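You operate a simulated robot arm through the tools that you are given. There is no shell and no other tool. Be economical: measure what you need, move in short steps, check, and stop when the job is done.

Carry out the task below with a simulated robot arm. There is one attempt and no reset: what you move stays moved.

TASK
Set the alarm to the time on the card, switch it on and dim the lamp to low.
Fine: read the time off the card; leave the clock where it stands.

It is judged by the outcome, as a careful person would: the job done as asked, and still so three seconds after it is handed in. It fails if anything else is knocked over, pushed out of place, dropped, spilled or broken.

THE ROBOT
A 6-joint arm with a two-finger parallel gripper, fixed in place. Base frame: the origin is at the foot of the arm, x ahead of it, y to its left, z up; the work surface is at about z = 640. Units: mm, rad, N and s.
With the tool pointing down near the work surface it reaches from about 360 to 820 mm from the base axis. Its first joint turns from -2.897 to 2.897 rad. Payload 3.91 kg.
The tool frame sits at the grasp point between the pads (the TCP): z along the fingers, y along the line on which they close. The tips reach 30 mm beyond it. Largest opening 110 mm; finger width 20, thickness 10; the body of the gripper, 48 by 112 mm, starts 55 mm behind the TCP.
Orientation is that of the tool frame in the base frame, as a unit quaternion [x, y, z, w]. With the fingers straight down and closing along the base's y, the tool's x points along the base's -x, its y along +y and its z along -z.

THE INTERFACE
- The arm moves only by the tool servo_tool. Its argument "steps" is one flat list of numbers, 6 for each row, row after row: the shift along the tool's x, y, z in mm, then the turn, a rotation vector about the tool's x, y, z in rad. In form: [tx, ty, tz, rx, ry, rz, tx, ty, tz, rx, ry, rz, ...]. A call has 1 to 10 rows; each row shifts and turns the commanded pose from where the row before left it, along the tool's axes as they then stand. "claw" is the finger opening in mm, from 0 to 110, set as the call begins (left out, the last holds). A row lasts 0.2 s, in which the tool goes at most 50 mm and 0.15 rad; a call with a longer step from one row to the next is refused whole, and so is a gripper value outside its range. A pose out of reach is approached as far as the arm can. The call stops where the force on the tool passes 40 N (or 10 N more than at its start, if that is more) or the arm is blocked; 0.2 s more then pass. The fingers move at their own pace (about 45 mm/s each) and stop on an object; they squeeze with about 26 N. The grip force told is the motor's: it shows also when the fingers shut on nothing. Time passes only in rows, and 0.2 s behind the last, so rows that do not move let the fingers close. The reply holds the time, the measured pose of the TCP, the force on the tool along the base axes, the opening and the grip force, in the units named above and with some noise.
- Cameras (640 x 400 px; columns grow to the right, rows downward): "scene" is fixed at [220, -647.9, 1261.8]; the picture's right is [1.00, -0.01, 0.00], its down [-0.00, -0.40, -0.92] and it looks along [0.01, 0.92, -0.40] (base axes); focal length 334 px, centre (320, 200). "wrist" rides on the gripper at [77, 7, -114] in the tool frame; the picture's right is [-0.09, 1.00, 0.00], its down [-0.80, -0.07, -0.59] and it looks along [-0.59, -0.05, 0.80] (tool axes); focal length 270 px, centre (320, 200).
- capture(camera): a new picture of that camera. The clock stands still meanwhile.
- raise_lower(by): slides the trunk up (or, below 0, down) by that many mm; the arm rides with it, the base frame stays. It gives what a move gives, with no picture.
- point_at(camera, pixels): for up to 12 pixels [column, row] of the newest picture of that camera ("zoom" is the newest enlarged one), the place [x, y, z] in the base frame of the surface seen there, good to about 2 mm. The clock stands still meanwhile.
- inspect(camera, box): a new picture of the part [left, top, right, bottom] of that camera's present view, enlarged. The clock stands still meanwhile.
- sign_off(): hands the job in; it is judged then, once.

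Go step by step. Measure first, check grasps and placings, and put right what went wrong. The budget is 80 turns and 34 pictures, counting those below and the enlarged ones. Unless the task says otherwise, let go and move clear before handing in, and close with one line.

The tools are called as a command line: name --argument value ..., lists and objects as JSON in quotes. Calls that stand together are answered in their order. servo_tool: Moves the arm, as the interface text tells. Its arguments: {"type":"object","properties":{"steps":{"type":"array","items":{"type":"number"}},"claw":{"type":"number"}},"required":["steps"]} The other tools are called the same way: raise_lower (by) slides the trunk up or down; capture (camera) takes a picture; point_at (camera, pixels) gives the place of the surface under pixels of a picture; inspect (camera, box) takes an enlarged picture of a part of a camera's view; sign_off () hands the job in.

At the start:

```text
t: 0.0
tcp_pos: [172.0, 532.4, 1037.3]
ee_rot: [0.001, 1.0, 0.0, 0.0]
wrist_force: [0.2, 0.8, 0.5]
gripper_width: 109.9
gripper_force: 0.1
trunk travel left (down, up): [-350.0, 260.0]
```

scene: 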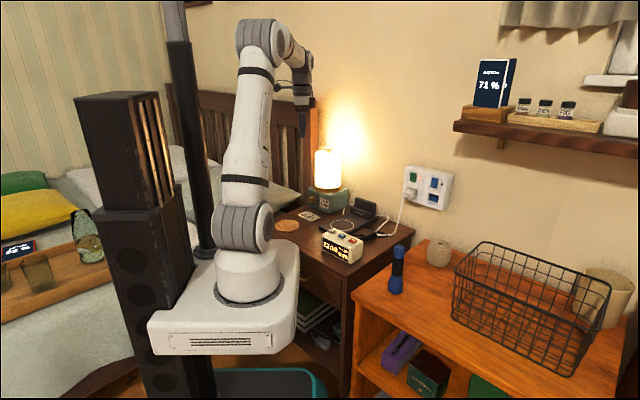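
wrist: 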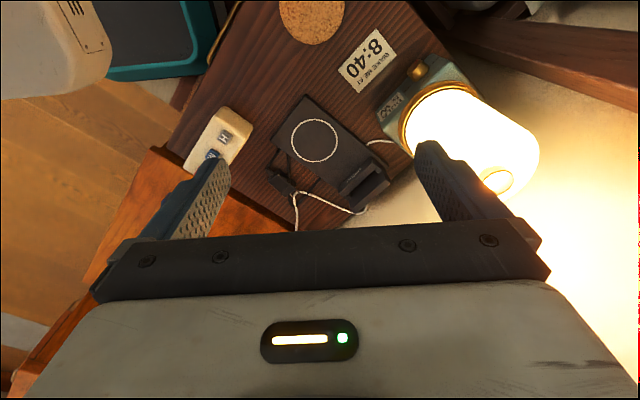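

The wrist picture shows the card "8:40" upside down near (367,60), the clock near (218,140) and the lamp base near (420,90). I'll enlarge these to read the controls.

inspect --camera "wrist" --box '[160, 20, 480, 220]'

inspect --camera "scene" --box '[270, 140, 430, 270]'

```text
2.00 times, centred on (320, 120) of wrist
```

zoom: 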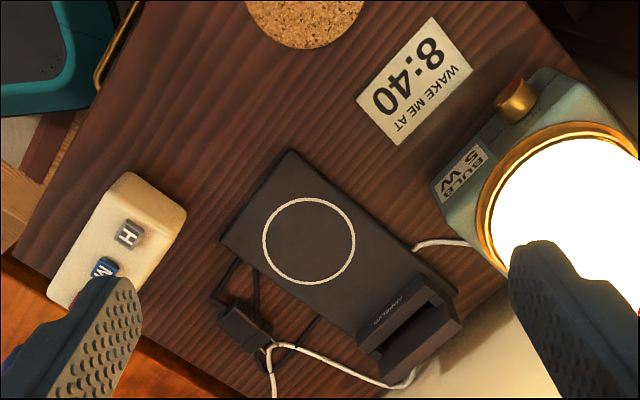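

```text
3.08 times, centred on (350, 205) of scene
```

zoom: 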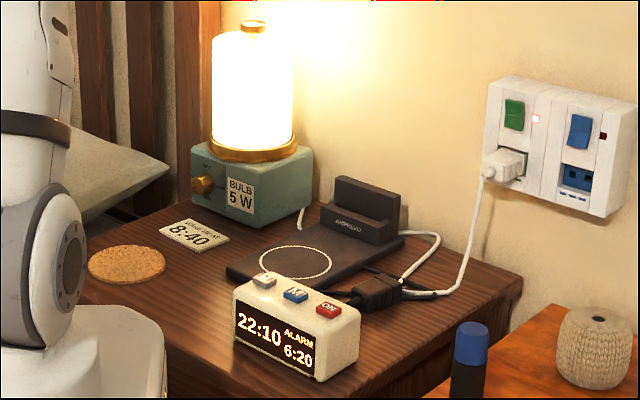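

The card says "WAKE ME AT 8:40", and the clock's alarm reads 6:20 with H, M and ON buttons. The lamp has a brass knob at zoom (203,185), so I'll measure these and look closer at the knob and clock.

point_at --camera "zoom" --pixels '[[264, 280], [295, 295], [328, 309], [203, 185], [240, 283], [358, 320], [318, 378], [240, 198], [192, 155], [300, 340], [215, 185], [312, 150]]'

inspect --camera "scene" --box '[308, 170, 358, 215]'

inspect --camera "scene" --box '[315, 222, 370, 268]'

```text
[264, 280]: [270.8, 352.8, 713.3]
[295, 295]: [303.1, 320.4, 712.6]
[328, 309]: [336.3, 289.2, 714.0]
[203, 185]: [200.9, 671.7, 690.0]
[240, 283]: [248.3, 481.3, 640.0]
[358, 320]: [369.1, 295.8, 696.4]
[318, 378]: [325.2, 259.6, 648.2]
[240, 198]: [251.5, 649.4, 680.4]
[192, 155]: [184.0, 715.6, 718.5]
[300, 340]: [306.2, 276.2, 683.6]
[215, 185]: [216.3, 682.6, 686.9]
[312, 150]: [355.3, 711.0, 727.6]
```

```text
8.89 times, centred on (333, 192) of scene
```

zoom: 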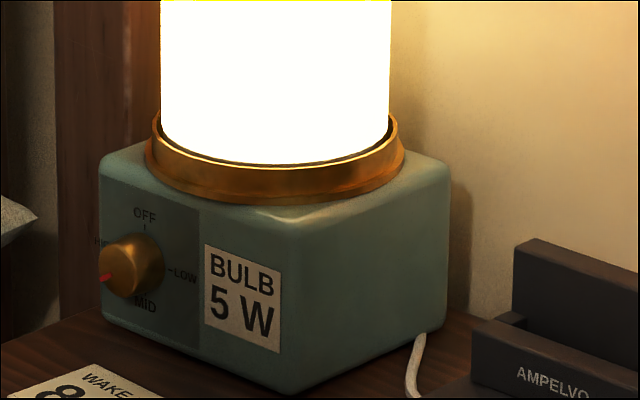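

```text
8.70 times, centred on (342, 245) of scene
```

zoom: 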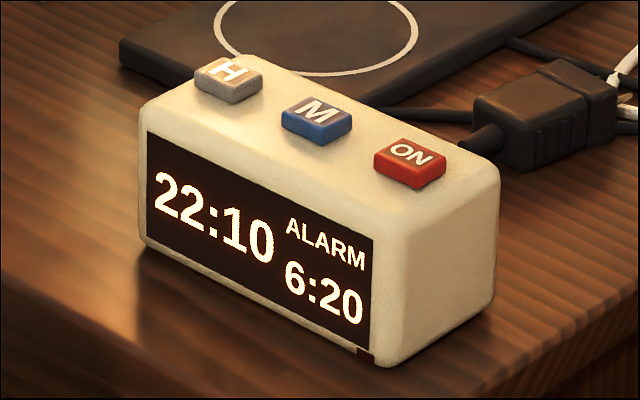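

The alarm reads 6:20 and the lamp knob's red pointer is at HIGH (left), with OFF on top, LOW right and MID at the bottom. I'll measure the clock, then the lamp's face.

point_at --camera "zoom" --pixels '[[228, 72], [315, 112], [408, 154], [350, 122], [374, 150], [446, 165], [160, 150], [365, 250], [260, 85], [485, 185], [250, 60], [365, 310]]'

inspect --camera "scene" --box '[308, 170, 358, 215]'

```text
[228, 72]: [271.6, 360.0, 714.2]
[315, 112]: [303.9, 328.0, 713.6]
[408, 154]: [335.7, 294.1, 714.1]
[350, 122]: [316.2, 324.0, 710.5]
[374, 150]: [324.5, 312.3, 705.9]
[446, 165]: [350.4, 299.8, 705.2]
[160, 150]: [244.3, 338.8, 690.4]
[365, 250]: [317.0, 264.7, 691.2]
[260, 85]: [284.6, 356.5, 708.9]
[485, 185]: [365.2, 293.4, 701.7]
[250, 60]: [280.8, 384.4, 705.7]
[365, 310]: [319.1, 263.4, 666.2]
```

```text
8.89 times, centred on (333, 192) of scene
```

zoom: 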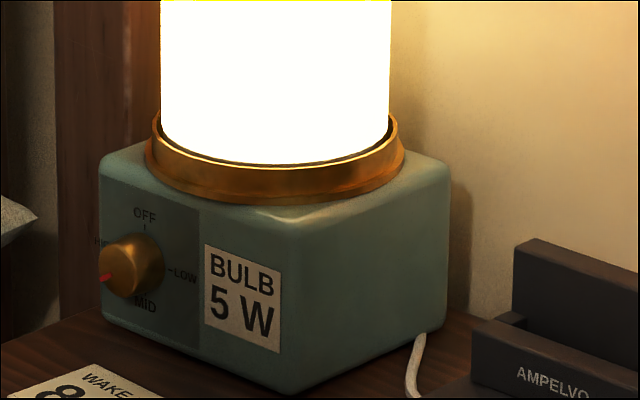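

Buttons sit at H (271,358), M (304,326), ON (336,293), with tops at z≈714. Now the lamp face and knob.

point_at --camera "zoom" --pixels '[[125, 270], [105, 277], [145, 250], [150, 280], [125, 180], [185, 220], [185, 310], [115, 315], [270, 260], [110, 250], [120, 290], [270, 340]]'

```text
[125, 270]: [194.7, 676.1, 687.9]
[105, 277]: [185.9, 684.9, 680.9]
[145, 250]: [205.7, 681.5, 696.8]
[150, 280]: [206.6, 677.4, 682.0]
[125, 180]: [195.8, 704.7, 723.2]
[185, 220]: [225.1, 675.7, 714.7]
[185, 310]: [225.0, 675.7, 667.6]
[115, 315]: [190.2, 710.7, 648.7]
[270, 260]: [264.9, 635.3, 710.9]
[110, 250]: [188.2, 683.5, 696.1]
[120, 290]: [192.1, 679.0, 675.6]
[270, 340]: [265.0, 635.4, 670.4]
```

The knob axis is at about (191,680,687), facing (-0.71,-0.71). I'll do the clock first: close the fingers and go above H.

servo_tool --steps '[-19.9, -34.8, 0, 0, 0, 0, -19.9, -34.8, 0, 0, 0, 0, -19.9, -34.8, 0, 0, 0, 0, -19.9, -34.8, 0, 0, 0, 0, -19.9, -34.8, 0, 0, 0, 0, 0, 0, 45, 0, 0, 0, 0, 0, 45, 0, 0, 0, 0, 0, 45, 0, 0, 0, 0, 0, 45, 0, 0, 0, 0, 0, 45, 0, 0, 0]' --claw 0

servo_tool --steps '[0, 0, 40, 0, 0, 0, 0, 0, 0, 0, 0, 0]'

capture --camera "wrist"

inspect --camera "scene" --box '[300, 202, 380, 268]'

```text
t: 2.2
tcp_pos: [270.3, 361.4, 813.5]
ee_rot: [0.0, 1.0, 0.0, 0.0]
wrist_force: [0.5, 0.3, -0.2]
gripper_width: 0.0
gripper_force: 26.0
trunk travel left (down, up): [-350.0, 260.0]
```

```text
t: 2.8
tcp_pos: [268.2, 361.7, 772.9]
ee_rot: [0.0, 1.0, 0.0, 0.0]
wrist_force: [-0.1, -0.3, -0.4]
gripper_width: 0.2
gripper_force: 25.8
trunk travel left (down, up): [-350.0, 260.0]
```

```text
26 pictures are left
```

wrist: 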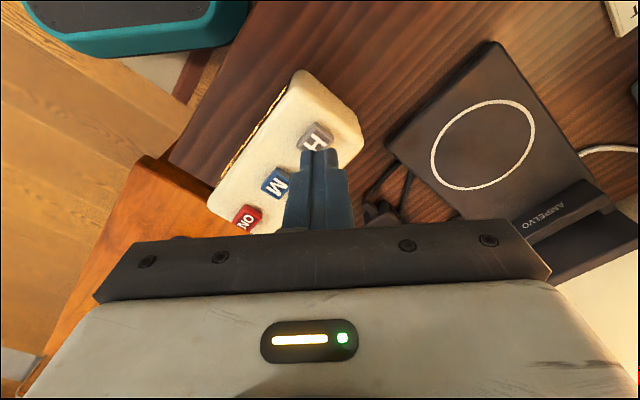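

```text
6.06 times, centred on (340, 235) of scene
```

zoom: 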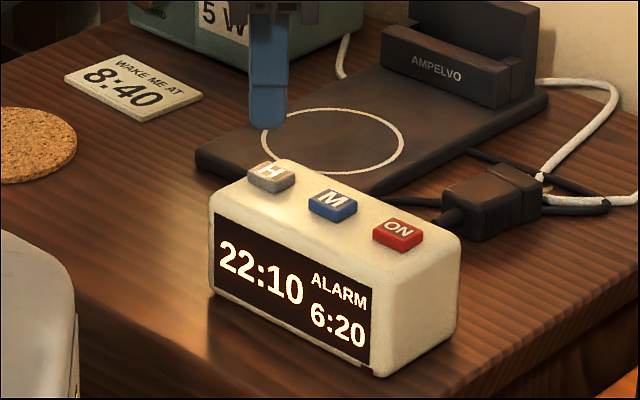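

The fingertip hangs just above H. I'll get the button tops from the wrist picture for exact alignment.

point_at --camera "wrist" --pixels '[[316, 137], [313, 142], [275, 184], [246, 216], [330, 135], [303, 140], [318, 126]]'

point_at --camera "zoom" --pixels '[[269, 171], [332, 200], [397, 229]]'

```text
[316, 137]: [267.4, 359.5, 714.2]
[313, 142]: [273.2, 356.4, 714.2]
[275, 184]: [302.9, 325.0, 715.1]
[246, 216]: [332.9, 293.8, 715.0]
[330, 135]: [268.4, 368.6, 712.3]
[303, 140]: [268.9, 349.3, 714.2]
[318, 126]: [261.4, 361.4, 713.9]
```

```text
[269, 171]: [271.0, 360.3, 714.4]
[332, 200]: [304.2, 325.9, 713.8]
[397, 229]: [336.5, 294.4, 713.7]
```

H centre is about (270.5,358.5). I'll shift there and press to about 3 mm below the button top, then back up.

servo_tool --steps '[-2.3, -3, 10, 0, 0, 0, 0, 0, 15, 0, 0, 0, 0, 0, 4, 0, 0, 0, 0, 0, 3, 0, 0, 0, 0, 0, 0, 0, 0, 0]'

inspect --camera "scene" --box '[315, 222, 370, 268]'

```text
t: 4.0
tcp_pos: [274.2, 357.3, 741.4]
ee_rot: [0.0, 1.0, 0.0, -0.001]
wrist_force: [0.4, -0.2, 2.4]
gripper_width: 0.0
gripper_force: 26.1
trunk travel left (down, up): [-350.0, 260.0]
```

```text
8.70 times, centred on (342, 245) of scene
```

zoom: 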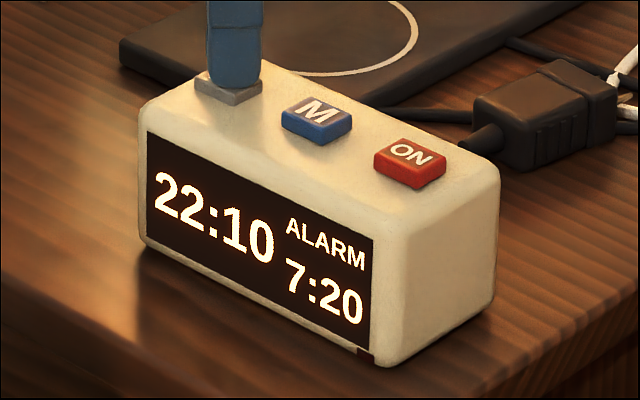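

One press moved it to 7:20. I'll release, press once more, then lift and shift over M.

servo_tool --steps '[0, 0, -15, 0, 0, 0, 0, 0, 0, 0, 0, 0, 0, 0, 8, 0, 0, 0, 0, 0, 4, 0, 0, 0, 0, 0, 3, 0, 0, 0, 0, 0, 0, 0, 0, 0, 0, 0, -20, 0, 0, 0, -16.5, -16.5, -10, 0, 0, 0, -16.5, -16.5, 0, 0, 0, 0, 0, 0, 0, 0, 0, 0]'

servo_tool --steps '[0, 0, 15, 0, 0, 0, 0, 0, 8, 0, 0, 0, 0, 0, 4, 0, 0, 0, 0, 0, 3, 0, 0, 0, 0, 0, 0, 0, 0, 0, 0, 0, -15, 0, 0, 0]'

inspect --camera "scene" --box '[315, 222, 370, 268]'

```text
t: 6.2
tcp_pos: [308.2, 323.5, 770.4]
ee_rot: [0.0, 1.0, 0.0, 0.0]
wrist_force: [0.4, 0.3, 0.3]
gripper_width: 0.0
gripper_force: 25.9
trunk travel left (down, up): [-350.0, 260.0]
```

```text
t: 7.6
tcp_pos: [306.4, 322.1, 756.3]
ee_rot: [0.0, 1.0, 0.0, 0.0]
wrist_force: [1.0, 0.5, 0.2]
gripper_width: 0.3
gripper_force: 26.0
trunk travel left (down, up): [-350.0, 260.0]
```

```text
8.70 times, centred on (342, 245) of scene
```

zoom: 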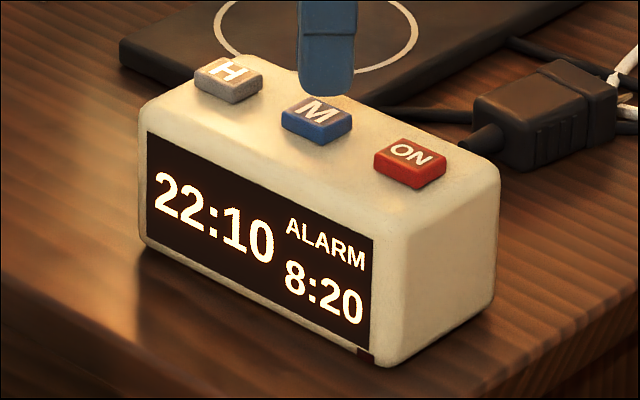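

The hour is right at 8, but M shows no change. I'll press again a millimetre deeper and hold to look.

servo_tool --steps '[1.5, 1.5, 8, 0, 0, 0, 0, 0, 4, 0, 0, 0, 0, 0, 4, 0, 0, 0, 0, 0, 0, 0, 0, 0]'

inspect --camera "scene" --box '[315, 222, 370, 268]'

```text
t: 8.6
tcp_pos: [306.2, 323.7, 740.3]
ee_rot: [0.0, 1.0, 0.001, 0.001]
wrist_force: [-0.9, -0.2, 1.9]
gripper_width: 0.4
gripper_force: 25.5
trunk travel left (down, up): [-350.0, 260.0]
```

```text
8.70 times, centred on (342, 245) of scene
```

zoom: 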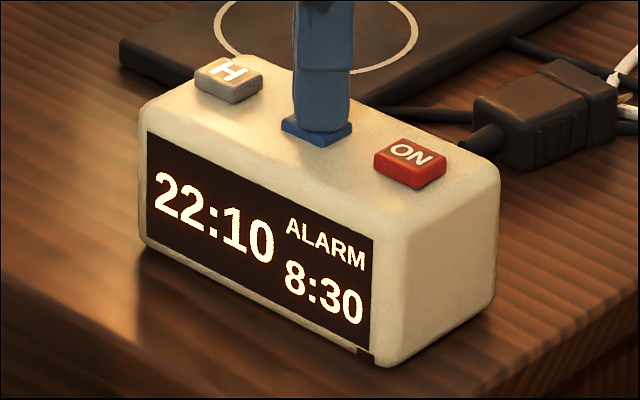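

M adds 10 and it now reads 8:30. One more identical press is needed, held while I look.

servo_tool --steps '[0, 0, -15, 0, 0, 0, 0, 0, 0, 0, 0, 0, 0, 0, 7, 0, 0, 0, 0, 0, 4, 0, 0, 0, 0, 0, 4, 0, 0, 0, 0, 0, 0, 0, 0, 0]'

inspect --camera "scene" --box '[315, 222, 370, 268]'

```text
t: 10.0
tcp_pos: [303.9, 324.3, 739.5]
ee_rot: [0.0, 1.0, 0.0, 0.0]
wrist_force: [1.3, -0.1, 1.5]
gripper_width: 0.0
gripper_force: 26.2
trunk travel left (down, up): [-350.0, 260.0]
```

```text
8.70 times, centred on (342, 245) of scene
```

zoom: 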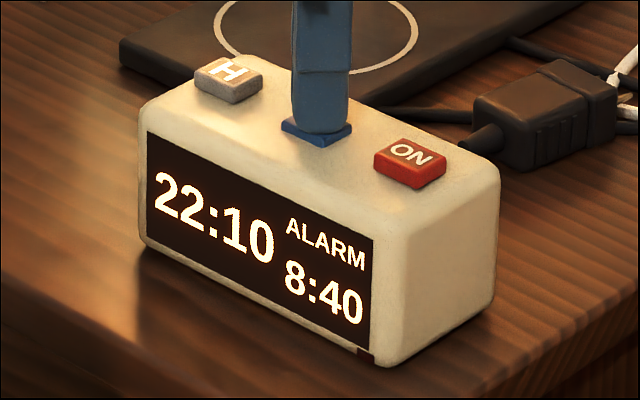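

The alarm reads 8:40. Next I lift, shift 46 mm along the row to ON (335,293) and press once.

servo_tool --steps '[0, 0, -30, 0, 0, 0, -16, -16, 0, 0, 0, 0, -16, -16, 0, 0, 0, 0, 0, 0, 0, 0, 0, 0, 0, 0, 22, 0, 0, 0, 0, 0, 4, 0, 0, 0, 0, 0, 4, 0, 0, 0, 0, 0, 0, 0, 0, 0]'

inspect --camera "scene" --box '[315, 222, 370, 268]'

```text
t: 11.8
tcp_pos: [339.3, 293.2, 740.1]
ee_rot: [-0.001, 1.0, 0.0, -0.001]
wrist_force: [-0.5, -0.5, 2.9]
gripper_width: 0.1
gripper_force: 26.3
trunk travel left (down, up): [-350.0, 260.0]
```

```text
8.70 times, centred on (342, 245) of scene
```

zoom: 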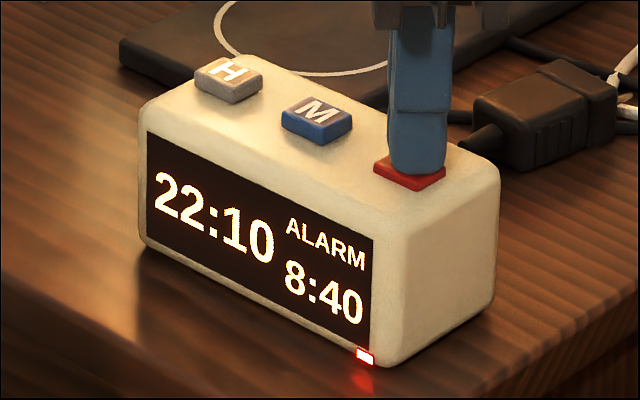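

The red LED is lit, so the alarm is on at 8:40. Next I lift clear, move in front of the lamp at height, and turn the tool to face the knob at 45° pitch with the wrist camera behind it.

servo_tool --steps '[0, 0, -40, 0, 0, 0, 0, 0, -40, 0, 0, 0, 0, 0, -40, 0, 0, 0, 0, 0, -40, 0, 0, 0, 34, 44, 0, 0, 0, 0, 34, 44, 0, 0, 0, 0, 34, 44, 0, 0, 0, 0, 34, 44, 0, 0, 0, 0, 34, 44, 0, 0, 0, 0, 34, 44, 0, 0, 0, 0]'

servo_tool --steps '[0, 0, 0, 0, 0, -0.1309, 0, 0, 0, 0, 0, -0.1309, 0, 0, 0, 0, 0, -0.1309, 0, 0, 0, 0, 0, -0.1309, 0, 0, 0, 0, 0, -0.1309, 0, 0, 0, 0, 0, -0.1309]' --claw 60

servo_tool --steps '[0, 0, 0, 0, -0.1309, 0, 0, 0, 0, 0, -0.1309, 0, 0, 0, 0, 0, -0.1309, 0, 0, 0, 0, 0, -0.1309, 0, 0, 0, 0, 0, -0.1309, 0, 0, 0, 0, 0, -0.1309, 0, 0, 0, 0, 0, 0, 0]'

capture --camera "scene"

```text
refused: row 5 steps farther than a row can; nothing moved
```

```text
t: 13.2
tcp_pos: [338.0, 292.8, 739.8]
ee_rot: [-0.384, 0.923, 0.0, 0.0]
wrist_force: [0.3, 0.0, 0.4]
gripper_width: 59.8
gripper_force: 0.0
trunk travel left (down, up): [-350.0, 260.0]
```

```text
t: 14.8
tcp_pos: [360.4, 317.3, 737.4]
ee_rot: [-0.354, 0.853, 0.146, 0.354]
wrist_force: [-0.2, -0.3, 1.0]
gripper_width: 60.0
gripper_force: 0.0
out of reach, approached as far as the arm can: row 5, 6
trunk travel left (down, up): [-350.0, 260.0]
```

```text
19 pictures are left
```

scene: 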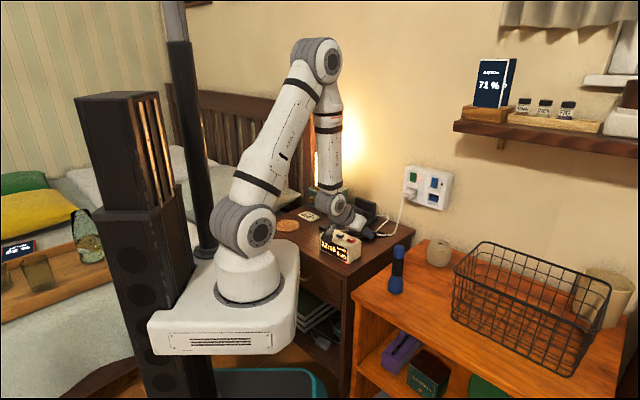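

The first call was refused (row too long), so the turning happened down at the clock instead. I'll check the clock before moving anything.

inspect --camera "scene" --box '[300, 195, 390, 268]'

```text
5.48 times, centred on (345, 232) of scene
```

zoom: 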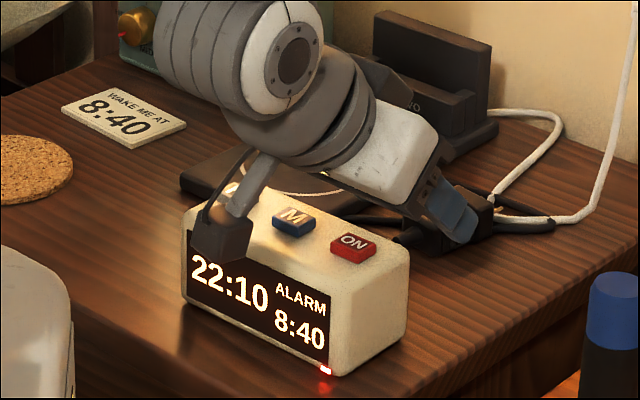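

The clock still reads 8:40 with the LED lit and stands unmoved. I'll lift straight up first (tool x and z combined), alone, and check.

servo_tool --steps '[-34, 0, -34, 0, 0, 0, -30, 0, -30, 0, 0, 0, -30, 0, -30, 0, 0, 0, -30, 0, -30, 0, 0, 0, 0, 0, 0, 0, 0, 0]'

inspect --camera "scene" --box '[300, 195, 390, 268]'

```text
t: 16.0
tcp_pos: [360.3, 318.0, 912.1]
ee_rot: [-0.354, 0.853, 0.147, 0.353]
wrist_force: [-0.8, -0.6, 0.0]
gripper_width: 59.9
gripper_force: 0.0
out of reach, approached as far as the arm can: row 1
trunk travel left (down, up): [-350.0, 260.0]
```

```text
5.48 times, centred on (345, 232) of scene
```

zoom: 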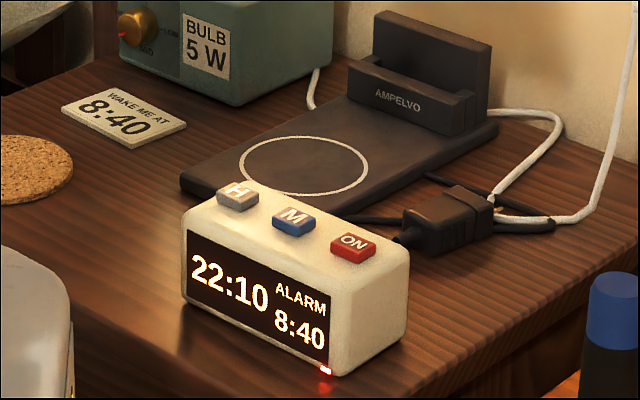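

Clock undisturbed. Now I slide sideways along tool y to in front of the lamp, keeping about 150 mm from its face.

servo_tool --steps '[0, 41.7, 0, 0, 0, 0, 0, 41.7, 0, 0, 0, 0, 0, 41.7, 0, 0, 0, 0, 0, 41.7, 0, 0, 0, 0, 0, 41.7, 0, 0, 0, 0, 0, 41.7, 0, 0, 0, 0, 0, 41.7, 0, 0, 0, 0, 0, 41.7, 0, 0, 0, 0, 0, 41.7, 0, 0, 0, 0, 0, 0, 0, 0, 0, 0]'

```text
t: 18.2
tcp_pos: [99.5, 582.7, 911.3]
ee_rot: [-0.354, 0.853, 0.147, 0.354]
wrist_force: [-0.1, 0.3, -0.2]
gripper_width: 60.1
gripper_force: 0.0
trunk travel left (down, up): [-350.0, 260.0]
```

At (99.5,583,911), nearly on the knob's line. I'll descend 150 mm, staying back, and look with the wrist camera.

servo_tool --steps '[26.5, 4.4, 26.5, 0, 0, 0, 26.5, 0, 26.5, 0, 0, 0, 26.5, 0, 26.5, 0, 0, 0, 26.5, 0, 26.5, 0, 0, 0, 0, 0, 0, 0, 0, 0]'

capture --camera "wrist"

```text
t: 19.4
tcp_pos: [95.5, 591.6, 761.0]
ee_rot: [-0.353, 0.854, 0.146, 0.353]
wrist_force: [0.3, 0.4, -0.4]
gripper_width: 59.9
gripper_force: 0.1
trunk travel left (down, up): [-350.0, 260.0]
```

```text
16 pictures are left
```

wrist: 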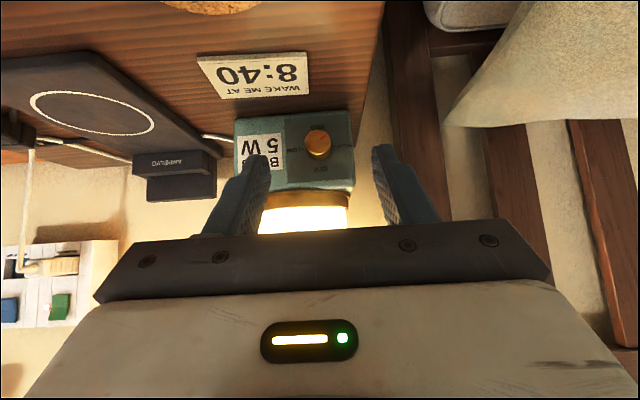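

The knob is upside down in view at (317,142), well centred between the fingers. I'll enlarge it to see the pointer.

inspect --camera "wrist" --box '[272, 105, 368, 195]'

```text
4.44 times, centred on (320, 150) of wrist
```

zoom: 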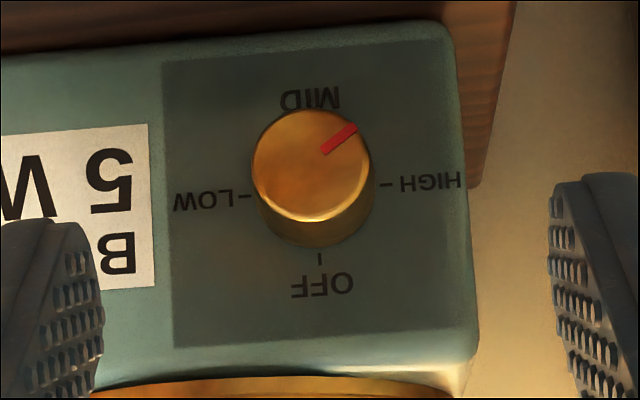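

The pointer sits between HIGH and MID, about 38° below HIGH. It must go counter-clockwise (seen from the front) through MID to LOW, about 142°. I'll measure the knob precisely.

point_at --camera "zoom" --pixels '[[312, 165], [258, 165], [366, 165], [312, 115], [312, 216], [245, 197], [386, 185], [318, 259], [345, 132], [200, 300], [420, 80], [300, 232]]'

```text
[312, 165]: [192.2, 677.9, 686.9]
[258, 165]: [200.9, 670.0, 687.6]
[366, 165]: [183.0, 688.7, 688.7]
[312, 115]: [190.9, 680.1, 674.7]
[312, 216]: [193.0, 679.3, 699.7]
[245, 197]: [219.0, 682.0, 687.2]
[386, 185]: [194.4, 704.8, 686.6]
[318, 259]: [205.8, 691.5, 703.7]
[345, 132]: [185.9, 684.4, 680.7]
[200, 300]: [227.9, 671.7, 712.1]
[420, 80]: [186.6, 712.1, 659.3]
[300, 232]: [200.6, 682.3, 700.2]
```

Knob axis: x−y≈−487, z≈687, diameter ≈27, front 21 mm off the face. I'll move to a pre-grasp 45 mm short of the grip pose and read the pose there.

servo_tool --steps '[-4.1, -2, 31, 0, 0, 0, -4.1, -2, 31, 0, 0, 0, -4.1, -2, 31, 0, 0, 0, 0, 0, 0, 0, 0, 0]'

servo_tool --steps '[0, 0, 0, 0, 0, 0]'

servo_tool --steps '[0, 0, 0, 0, 0, 0]'

capture --camera "wrist"

```text
t: 20.4
tcp_pos: [151.9, 638.8, 705.5]
ee_rot: [-0.353, 0.854, 0.146, 0.354]
wrist_force: [-0.6, 0.3, 0.0]
gripper_width: 60.0
gripper_force: 0.1
trunk travel left (down, up): [-350.0, 260.0]
```

```text
t: 20.8
tcp_pos: [152.2, 638.1, 704.2]
ee_rot: [-0.354, 0.854, 0.147, 0.353]
wrist_force: [-0.5, 0.0, -0.4]
gripper_width: 60.3
gripper_force: 0.2
trunk travel left (down, up): [-350.0, 260.0]
```

```text
t: 21.2
tcp_pos: [152.1, 638.0, 705.2]
ee_rot: [-0.353, 0.853, 0.147, 0.354]
wrist_force: [-0.9, -0.1, 1.3]
gripper_width: 59.9
gripper_force: 0.0
trunk travel left (down, up): [-350.0, 260.0]
```

```text
14 pictures are left
```

wrist: 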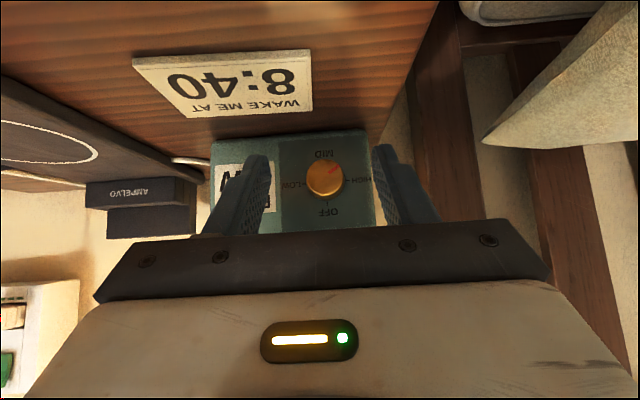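

Pose matches the plan within 1.5 mm. I'll roll the tool +0.62 rad about the knob axis (pre-wind) while still clear of the knob.

servo_tool --steps '[0, 0.6, 1.5, 0, 0, 0, 0.092, -2.099, 0.092, -0.0877, 0, 0.0877, 0.092, -2.099, 0.092, -0.0877, 0, 0.0877, 0.092, -2.099, 0.092, -0.0877, 0, 0.0877, 0.092, -2.099, 0.092, -0.0877, 0, 0.0877, 0.092, -2.099, 0.092, -0.0877, 0, 0.0877, 0, 0, 0, 0, 0, 0]'

capture --camera "wrist"

```text
t: 22.8
tcp_pos: [156.6, 631.2, 700.3]
ee_rot: [-0.229, 0.857, 0.4, 0.229]
wrist_force: [0.0, -0.1, 0.4]
gripper_width: 60.1
gripper_force: 0.2
trunk travel left (down, up): [-350.0, 260.0]
```

```text
13 pictures are left
```

wrist: 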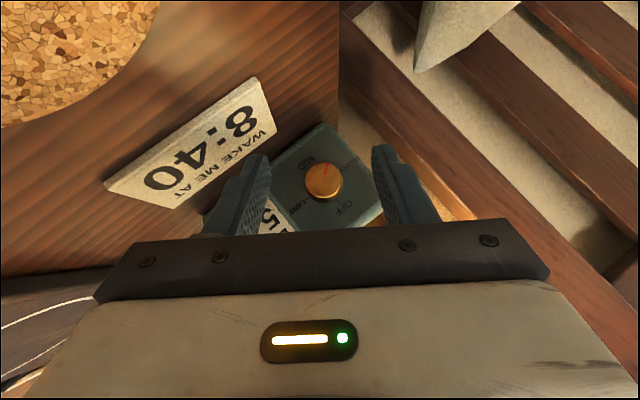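

The roll is good and the knob stays centred between the pads. I'll advance 46 mm along the knob axis with the fingers open.

servo_tool --steps '[-11, 0, 11, 0, 0, 0, -11, 0, 11, 0, 0, 0, -7, 0, 7, 0, 0, 0, -3.5, 0, 3.5, 0, 0, 0, 0, 0, 0, 0, 0, 0]'

capture --camera "wrist"

```text
t: 24.0
tcp_pos: [191.9, 664.1, 701.5]
ee_rot: [-0.23, 0.857, 0.401, 0.229]
wrist_force: [-0.8, -0.1, -0.2]
gripper_width: 60.2
gripper_force: 0.1
trunk travel left (down, up): [-350.0, 260.0]
```

```text
12 pictures are left
```

wrist: 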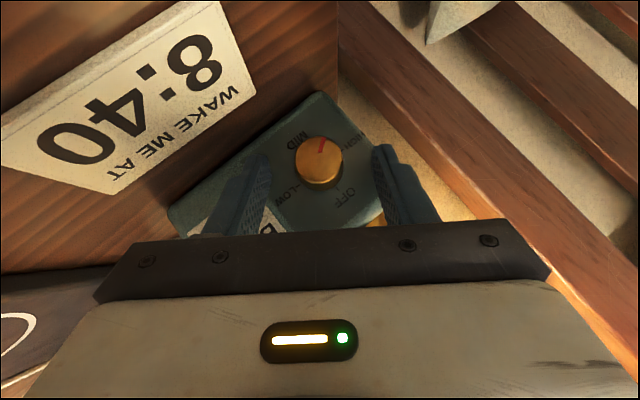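

The computed pad point is (197,683,688), right on the knob axis. I'll close on the knob.

servo_tool --steps '[0, 0, 0, 0, 0, 0, 0, 0, 0, 0, 0, 0, 0, 0, 0, 0, 0, 0, 0, 0, 0, 0, 0, 0]' --claw 15

```text
t: 25.0
tcp_pos: [191.7, 664.6, 701.5]
ee_rot: [-0.23, 0.858, 0.4, 0.228]
wrist_force: [1.9, -1.9, 0.2]
gripper_width: 28.9
gripper_force: 26.4
trunk travel left (down, up): [-350.0, 260.0]
```

Gripped at 28.9 mm with only light side force. I'll turn −1.24 rad (71°) about the knob axis.

servo_tool --steps '[0.092, 2.099, 0.092, 0.0877, 0, -0.0877, 0.092, 2.099, 0.092, 0.0877, 0, -0.0877, 0.092, 2.099, 0.092, 0.0877, 0, -0.0877, 0.092, 2.099, 0.092, 0.0877, 0, -0.0877, 0.092, 2.099, 0.092, 0.0877, 0, -0.0877, 0.092, 2.099, 0.092, 0.0877, 0, -0.0877, 0.092, 2.099, 0.092, 0.0877, 0, -0.0877, 0.092, 2.099, 0.092, 0.0877, 0, -0.0877, 0.092, 2.099, 0.092, 0.0877, 0, -0.0877, 0.092, 2.099, 0.092, 0.0877, 0, -0.0877]'

inspect --camera "wrist" --box '[240, 90, 400, 220]'

```text
t: 27.2
tcp_pos: [176.5, 677.8, 701.1]
ee_rot: [-0.445, 0.768, -0.121, 0.445]
wrist_force: [-9.7, 7.6, 3.1]
gripper_width: 28.6
gripper_force: 25.8
trunk travel left (down, up): [-350.0, 260.0]
```

```text
3.08 times, centred on (320, 155) of wrist
```

zoom: 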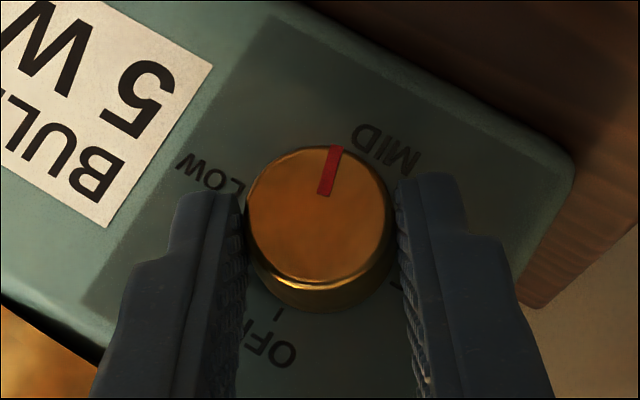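

The pointer moved with the grip to about 23° past MID; about 67° remain. I'll open, roll back around the knob with fingers clear, and check.

servo_tool --steps '[0, 0, 0, 0, 0, 0, 0, 0, 0, 0, 0, 0, 0, 0, 0, 0, 0, 0, 0, 0, 0, 0, 0, 0]' --claw 60

servo_tool --steps '[0.092, -2.099, 0.092, -0.0877, 0, 0.0877, 0.092, -2.099, 0.092, -0.0877, 0, 0.0877, 0.092, -2.099, 0.092, -0.0877, 0, 0.0877, 0.092, -2.099, 0.092, -0.0877, 0, 0.0877, 0.092, -2.099, 0.092, -0.0877, 0, 0.0877, 0.092, -2.099, 0.092, -0.0877, 0, 0.0877, 0.092, -2.099, 0.092, -0.0877, 0, 0.0877, 0.092, -2.099, 0.092, -0.0877, 0, 0.0877, 0.092, -2.099, 0.092, -0.0877, 0, 0.0877, 0.092, -2.099, 0.092, -0.0877, 0, 0.0877]'

inspect --camera "wrist" --box '[240, 90, 400, 220]'

```text
t: 28.2
tcp_pos: [178.5, 676.7, 700.3]
ee_rot: [-0.445, 0.768, -0.121, 0.444]
wrist_force: [0.3, 0.5, 0.0]
gripper_width: 59.9
gripper_force: 0.0
trunk travel left (down, up): [-350.0, 260.0]
```

```text
t: 30.4
tcp_pos: [191.7, 663.9, 701.1]
ee_rot: [-0.228, 0.858, 0.4, 0.229]
wrist_force: [-0.5, 0.4, 0.1]
gripper_width: 59.9
gripper_force: 0.0
trunk travel left (down, up): [-350.0, 260.0]
```

```text
3.08 times, centred on (320, 155) of wrist
```

zoom: 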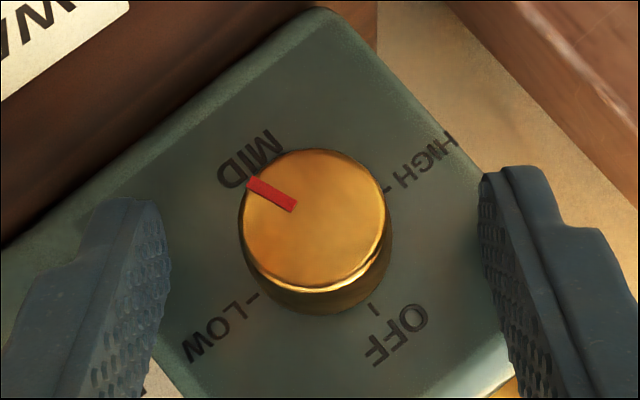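

The pointer stayed put, between MID and LOW. I'll measure its exact angle.

point_at --camera "zoom" --pixels '[[290, 206], [255, 185], [315, 218], [250, 218], [380, 218], [315, 155], [315, 280], [253, 296], [385, 187]]'

```text
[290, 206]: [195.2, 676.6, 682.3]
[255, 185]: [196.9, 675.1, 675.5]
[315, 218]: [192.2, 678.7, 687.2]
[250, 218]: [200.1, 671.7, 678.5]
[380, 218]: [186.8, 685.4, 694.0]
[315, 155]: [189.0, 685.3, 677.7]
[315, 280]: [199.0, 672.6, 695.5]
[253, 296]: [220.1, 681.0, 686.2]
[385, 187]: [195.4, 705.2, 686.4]
```

The pointer is about 25–28° past MID, so about 65° remain. I'll grip again and turn 9 × 0.126 rad.

servo_tool --steps '[0, 0, 0, 0, 0, 0, 0, 0, 0, 0, 0, 0, 0, 0, 0, 0, 0, 0, 0, 0, 0, 0, 0, 0]' --claw 15

servo_tool --steps '[0.095, 2.133, 0.095, 0.0891, 0, -0.0891, 0.095, 2.133, 0.095, 0.0891, 0, -0.0891, 0.095, 2.133, 0.095, 0.0891, 0, -0.0891, 0.095, 2.133, 0.095, 0.0891, 0, -0.0891, 0.095, 2.133, 0.095, 0.0891, 0, -0.0891, 0.095, 2.133, 0.095, 0.0891, 0, -0.0891, 0.095, 2.133, 0.095, 0.0891, 0, -0.0891, 0.095, 2.133, 0.095, 0.0891, 0, -0.0891, 0.095, 2.133, 0.095, 0.0891, 0, -0.0891, 0, 0, 0, 0, 0, 0]'

inspect --camera "wrist" --box '[240, 90, 400, 220]'

```text
t: 31.4
tcp_pos: [192.1, 662.9, 701.1]
ee_rot: [-0.229, 0.858, 0.4, 0.228]
wrist_force: [4.5, -4.3, 0.1]
gripper_width: 28.9
gripper_force: 26.0
trunk travel left (down, up): [-350.0, 260.0]
```

```text
t: 33.6
tcp_pos: [178.6, 676.9, 702.2]
ee_rot: [-0.433, 0.788, -0.077, 0.431]
wrist_force: [-6.5, -2.5, 0.5]
gripper_width: 28.7
gripper_force: 26.1
trunk travel left (down, up): [-350.0, 260.0]
```

```text
3.08 times, centred on (320, 155) of wrist
```

zoom: 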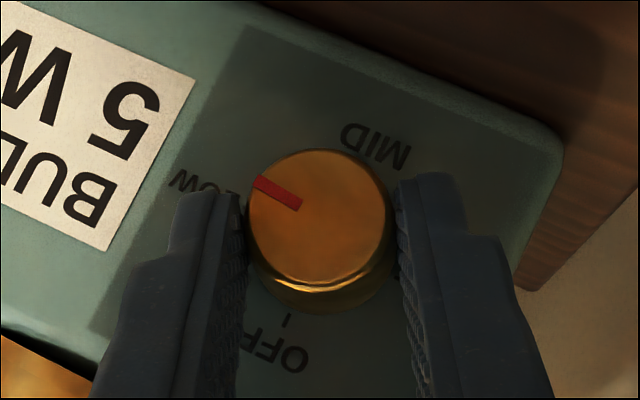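

The pointer is almost at LOW. I'll measure it.

point_at --camera "zoom" --pixels '[[260, 184], [280, 195], [298, 204], [318, 216], [252, 216], [386, 216], [318, 155], [318, 278]]'

```text
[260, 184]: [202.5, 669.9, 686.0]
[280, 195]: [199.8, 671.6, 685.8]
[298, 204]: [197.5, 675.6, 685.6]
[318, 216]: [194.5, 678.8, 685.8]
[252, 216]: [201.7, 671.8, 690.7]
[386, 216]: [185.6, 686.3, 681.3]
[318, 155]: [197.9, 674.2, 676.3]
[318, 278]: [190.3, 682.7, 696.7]
```

The pointer line lies level (z 685.6–686.0 along its length), so it's at LOW. I'll release, back off along the axis and look.

servo_tool --steps '[0, 0, 0, 0, 0, 0, 0, 0, 0, 0, 0, 0, 0, 0, 0, 0, 0, 0, 11, 0, -11, 0, 0, 0, 20, 0, -20, 0, 0, 0, 0, 0, 0, 0, 0, 0]' --claw 60

inspect --camera "wrist" --box '[240, 90, 400, 220]'

capture --camera "scene"

```text
t: 35.0
tcp_pos: [148.1, 646.3, 705.1]
ee_rot: [-0.432, 0.788, -0.076, 0.432]
wrist_force: [-0.1, 0.0, -0.4]
gripper_width: 59.8
gripper_force: 0.0
trunk travel left (down, up): [-350.0, 260.0]
```

```text
3.08 times, centred on (320, 155) of wrist
```

zoom: 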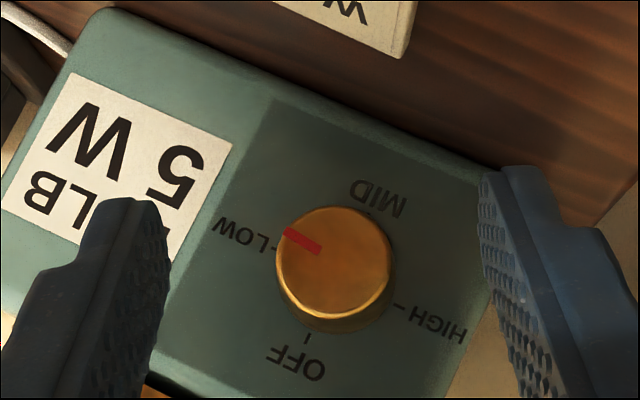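

```text
7 pictures are left
```

scene: 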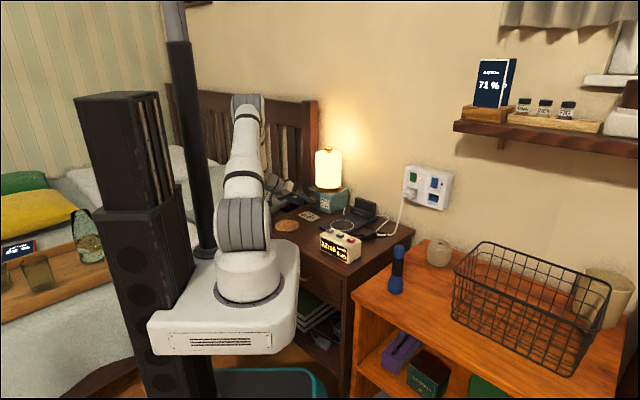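

The pointer lines up with the LOW tick (both slope about 26° in view) and the lamp is visibly dimmer. I'll back away, rise, and do a final check.

servo_tool --steps '[28, 0, -28, 0, 0, 0, 28, 0, -28, 0, 0, 0, 0, 0, -45, 0, 0, 0, 0, 0, -45, 0, 0, 0, 0, 0, 0, 0, 0, 0]'

inspect --camera "scene" --box '[290, 140, 400, 268]'

```text
t: 36.2
tcp_pos: [22.5, 567.8, 760.8]
ee_rot: [-0.432, 0.788, -0.076, 0.433]
wrist_force: [0.1, 0.2, 0.6]
gripper_width: 60.0
gripper_force: 0.1
trunk travel left (down, up): [-350.0, 260.0]
```

```text
3.12 times, centred on (345, 204) of scene
```

zoom: 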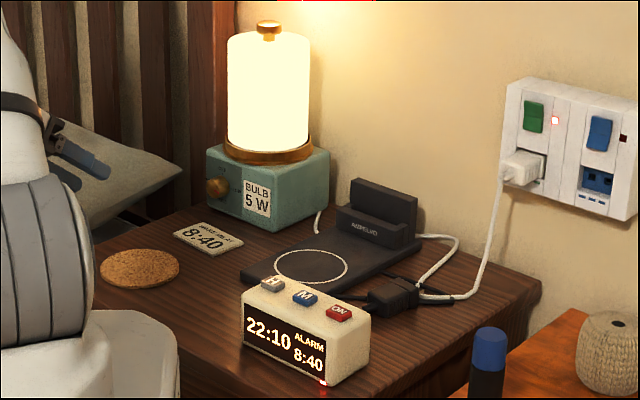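

The clock shows alarm 8:40 with its LED lit, the lamp is at LOW, nothing else has moved and the arm is clear. I'm handing it in.

sign_off

```text
The job is handed in.
```

The alarm is set to 8:40 and switched on, the lamp is dimmed to LOW, and the clock is where it stood.
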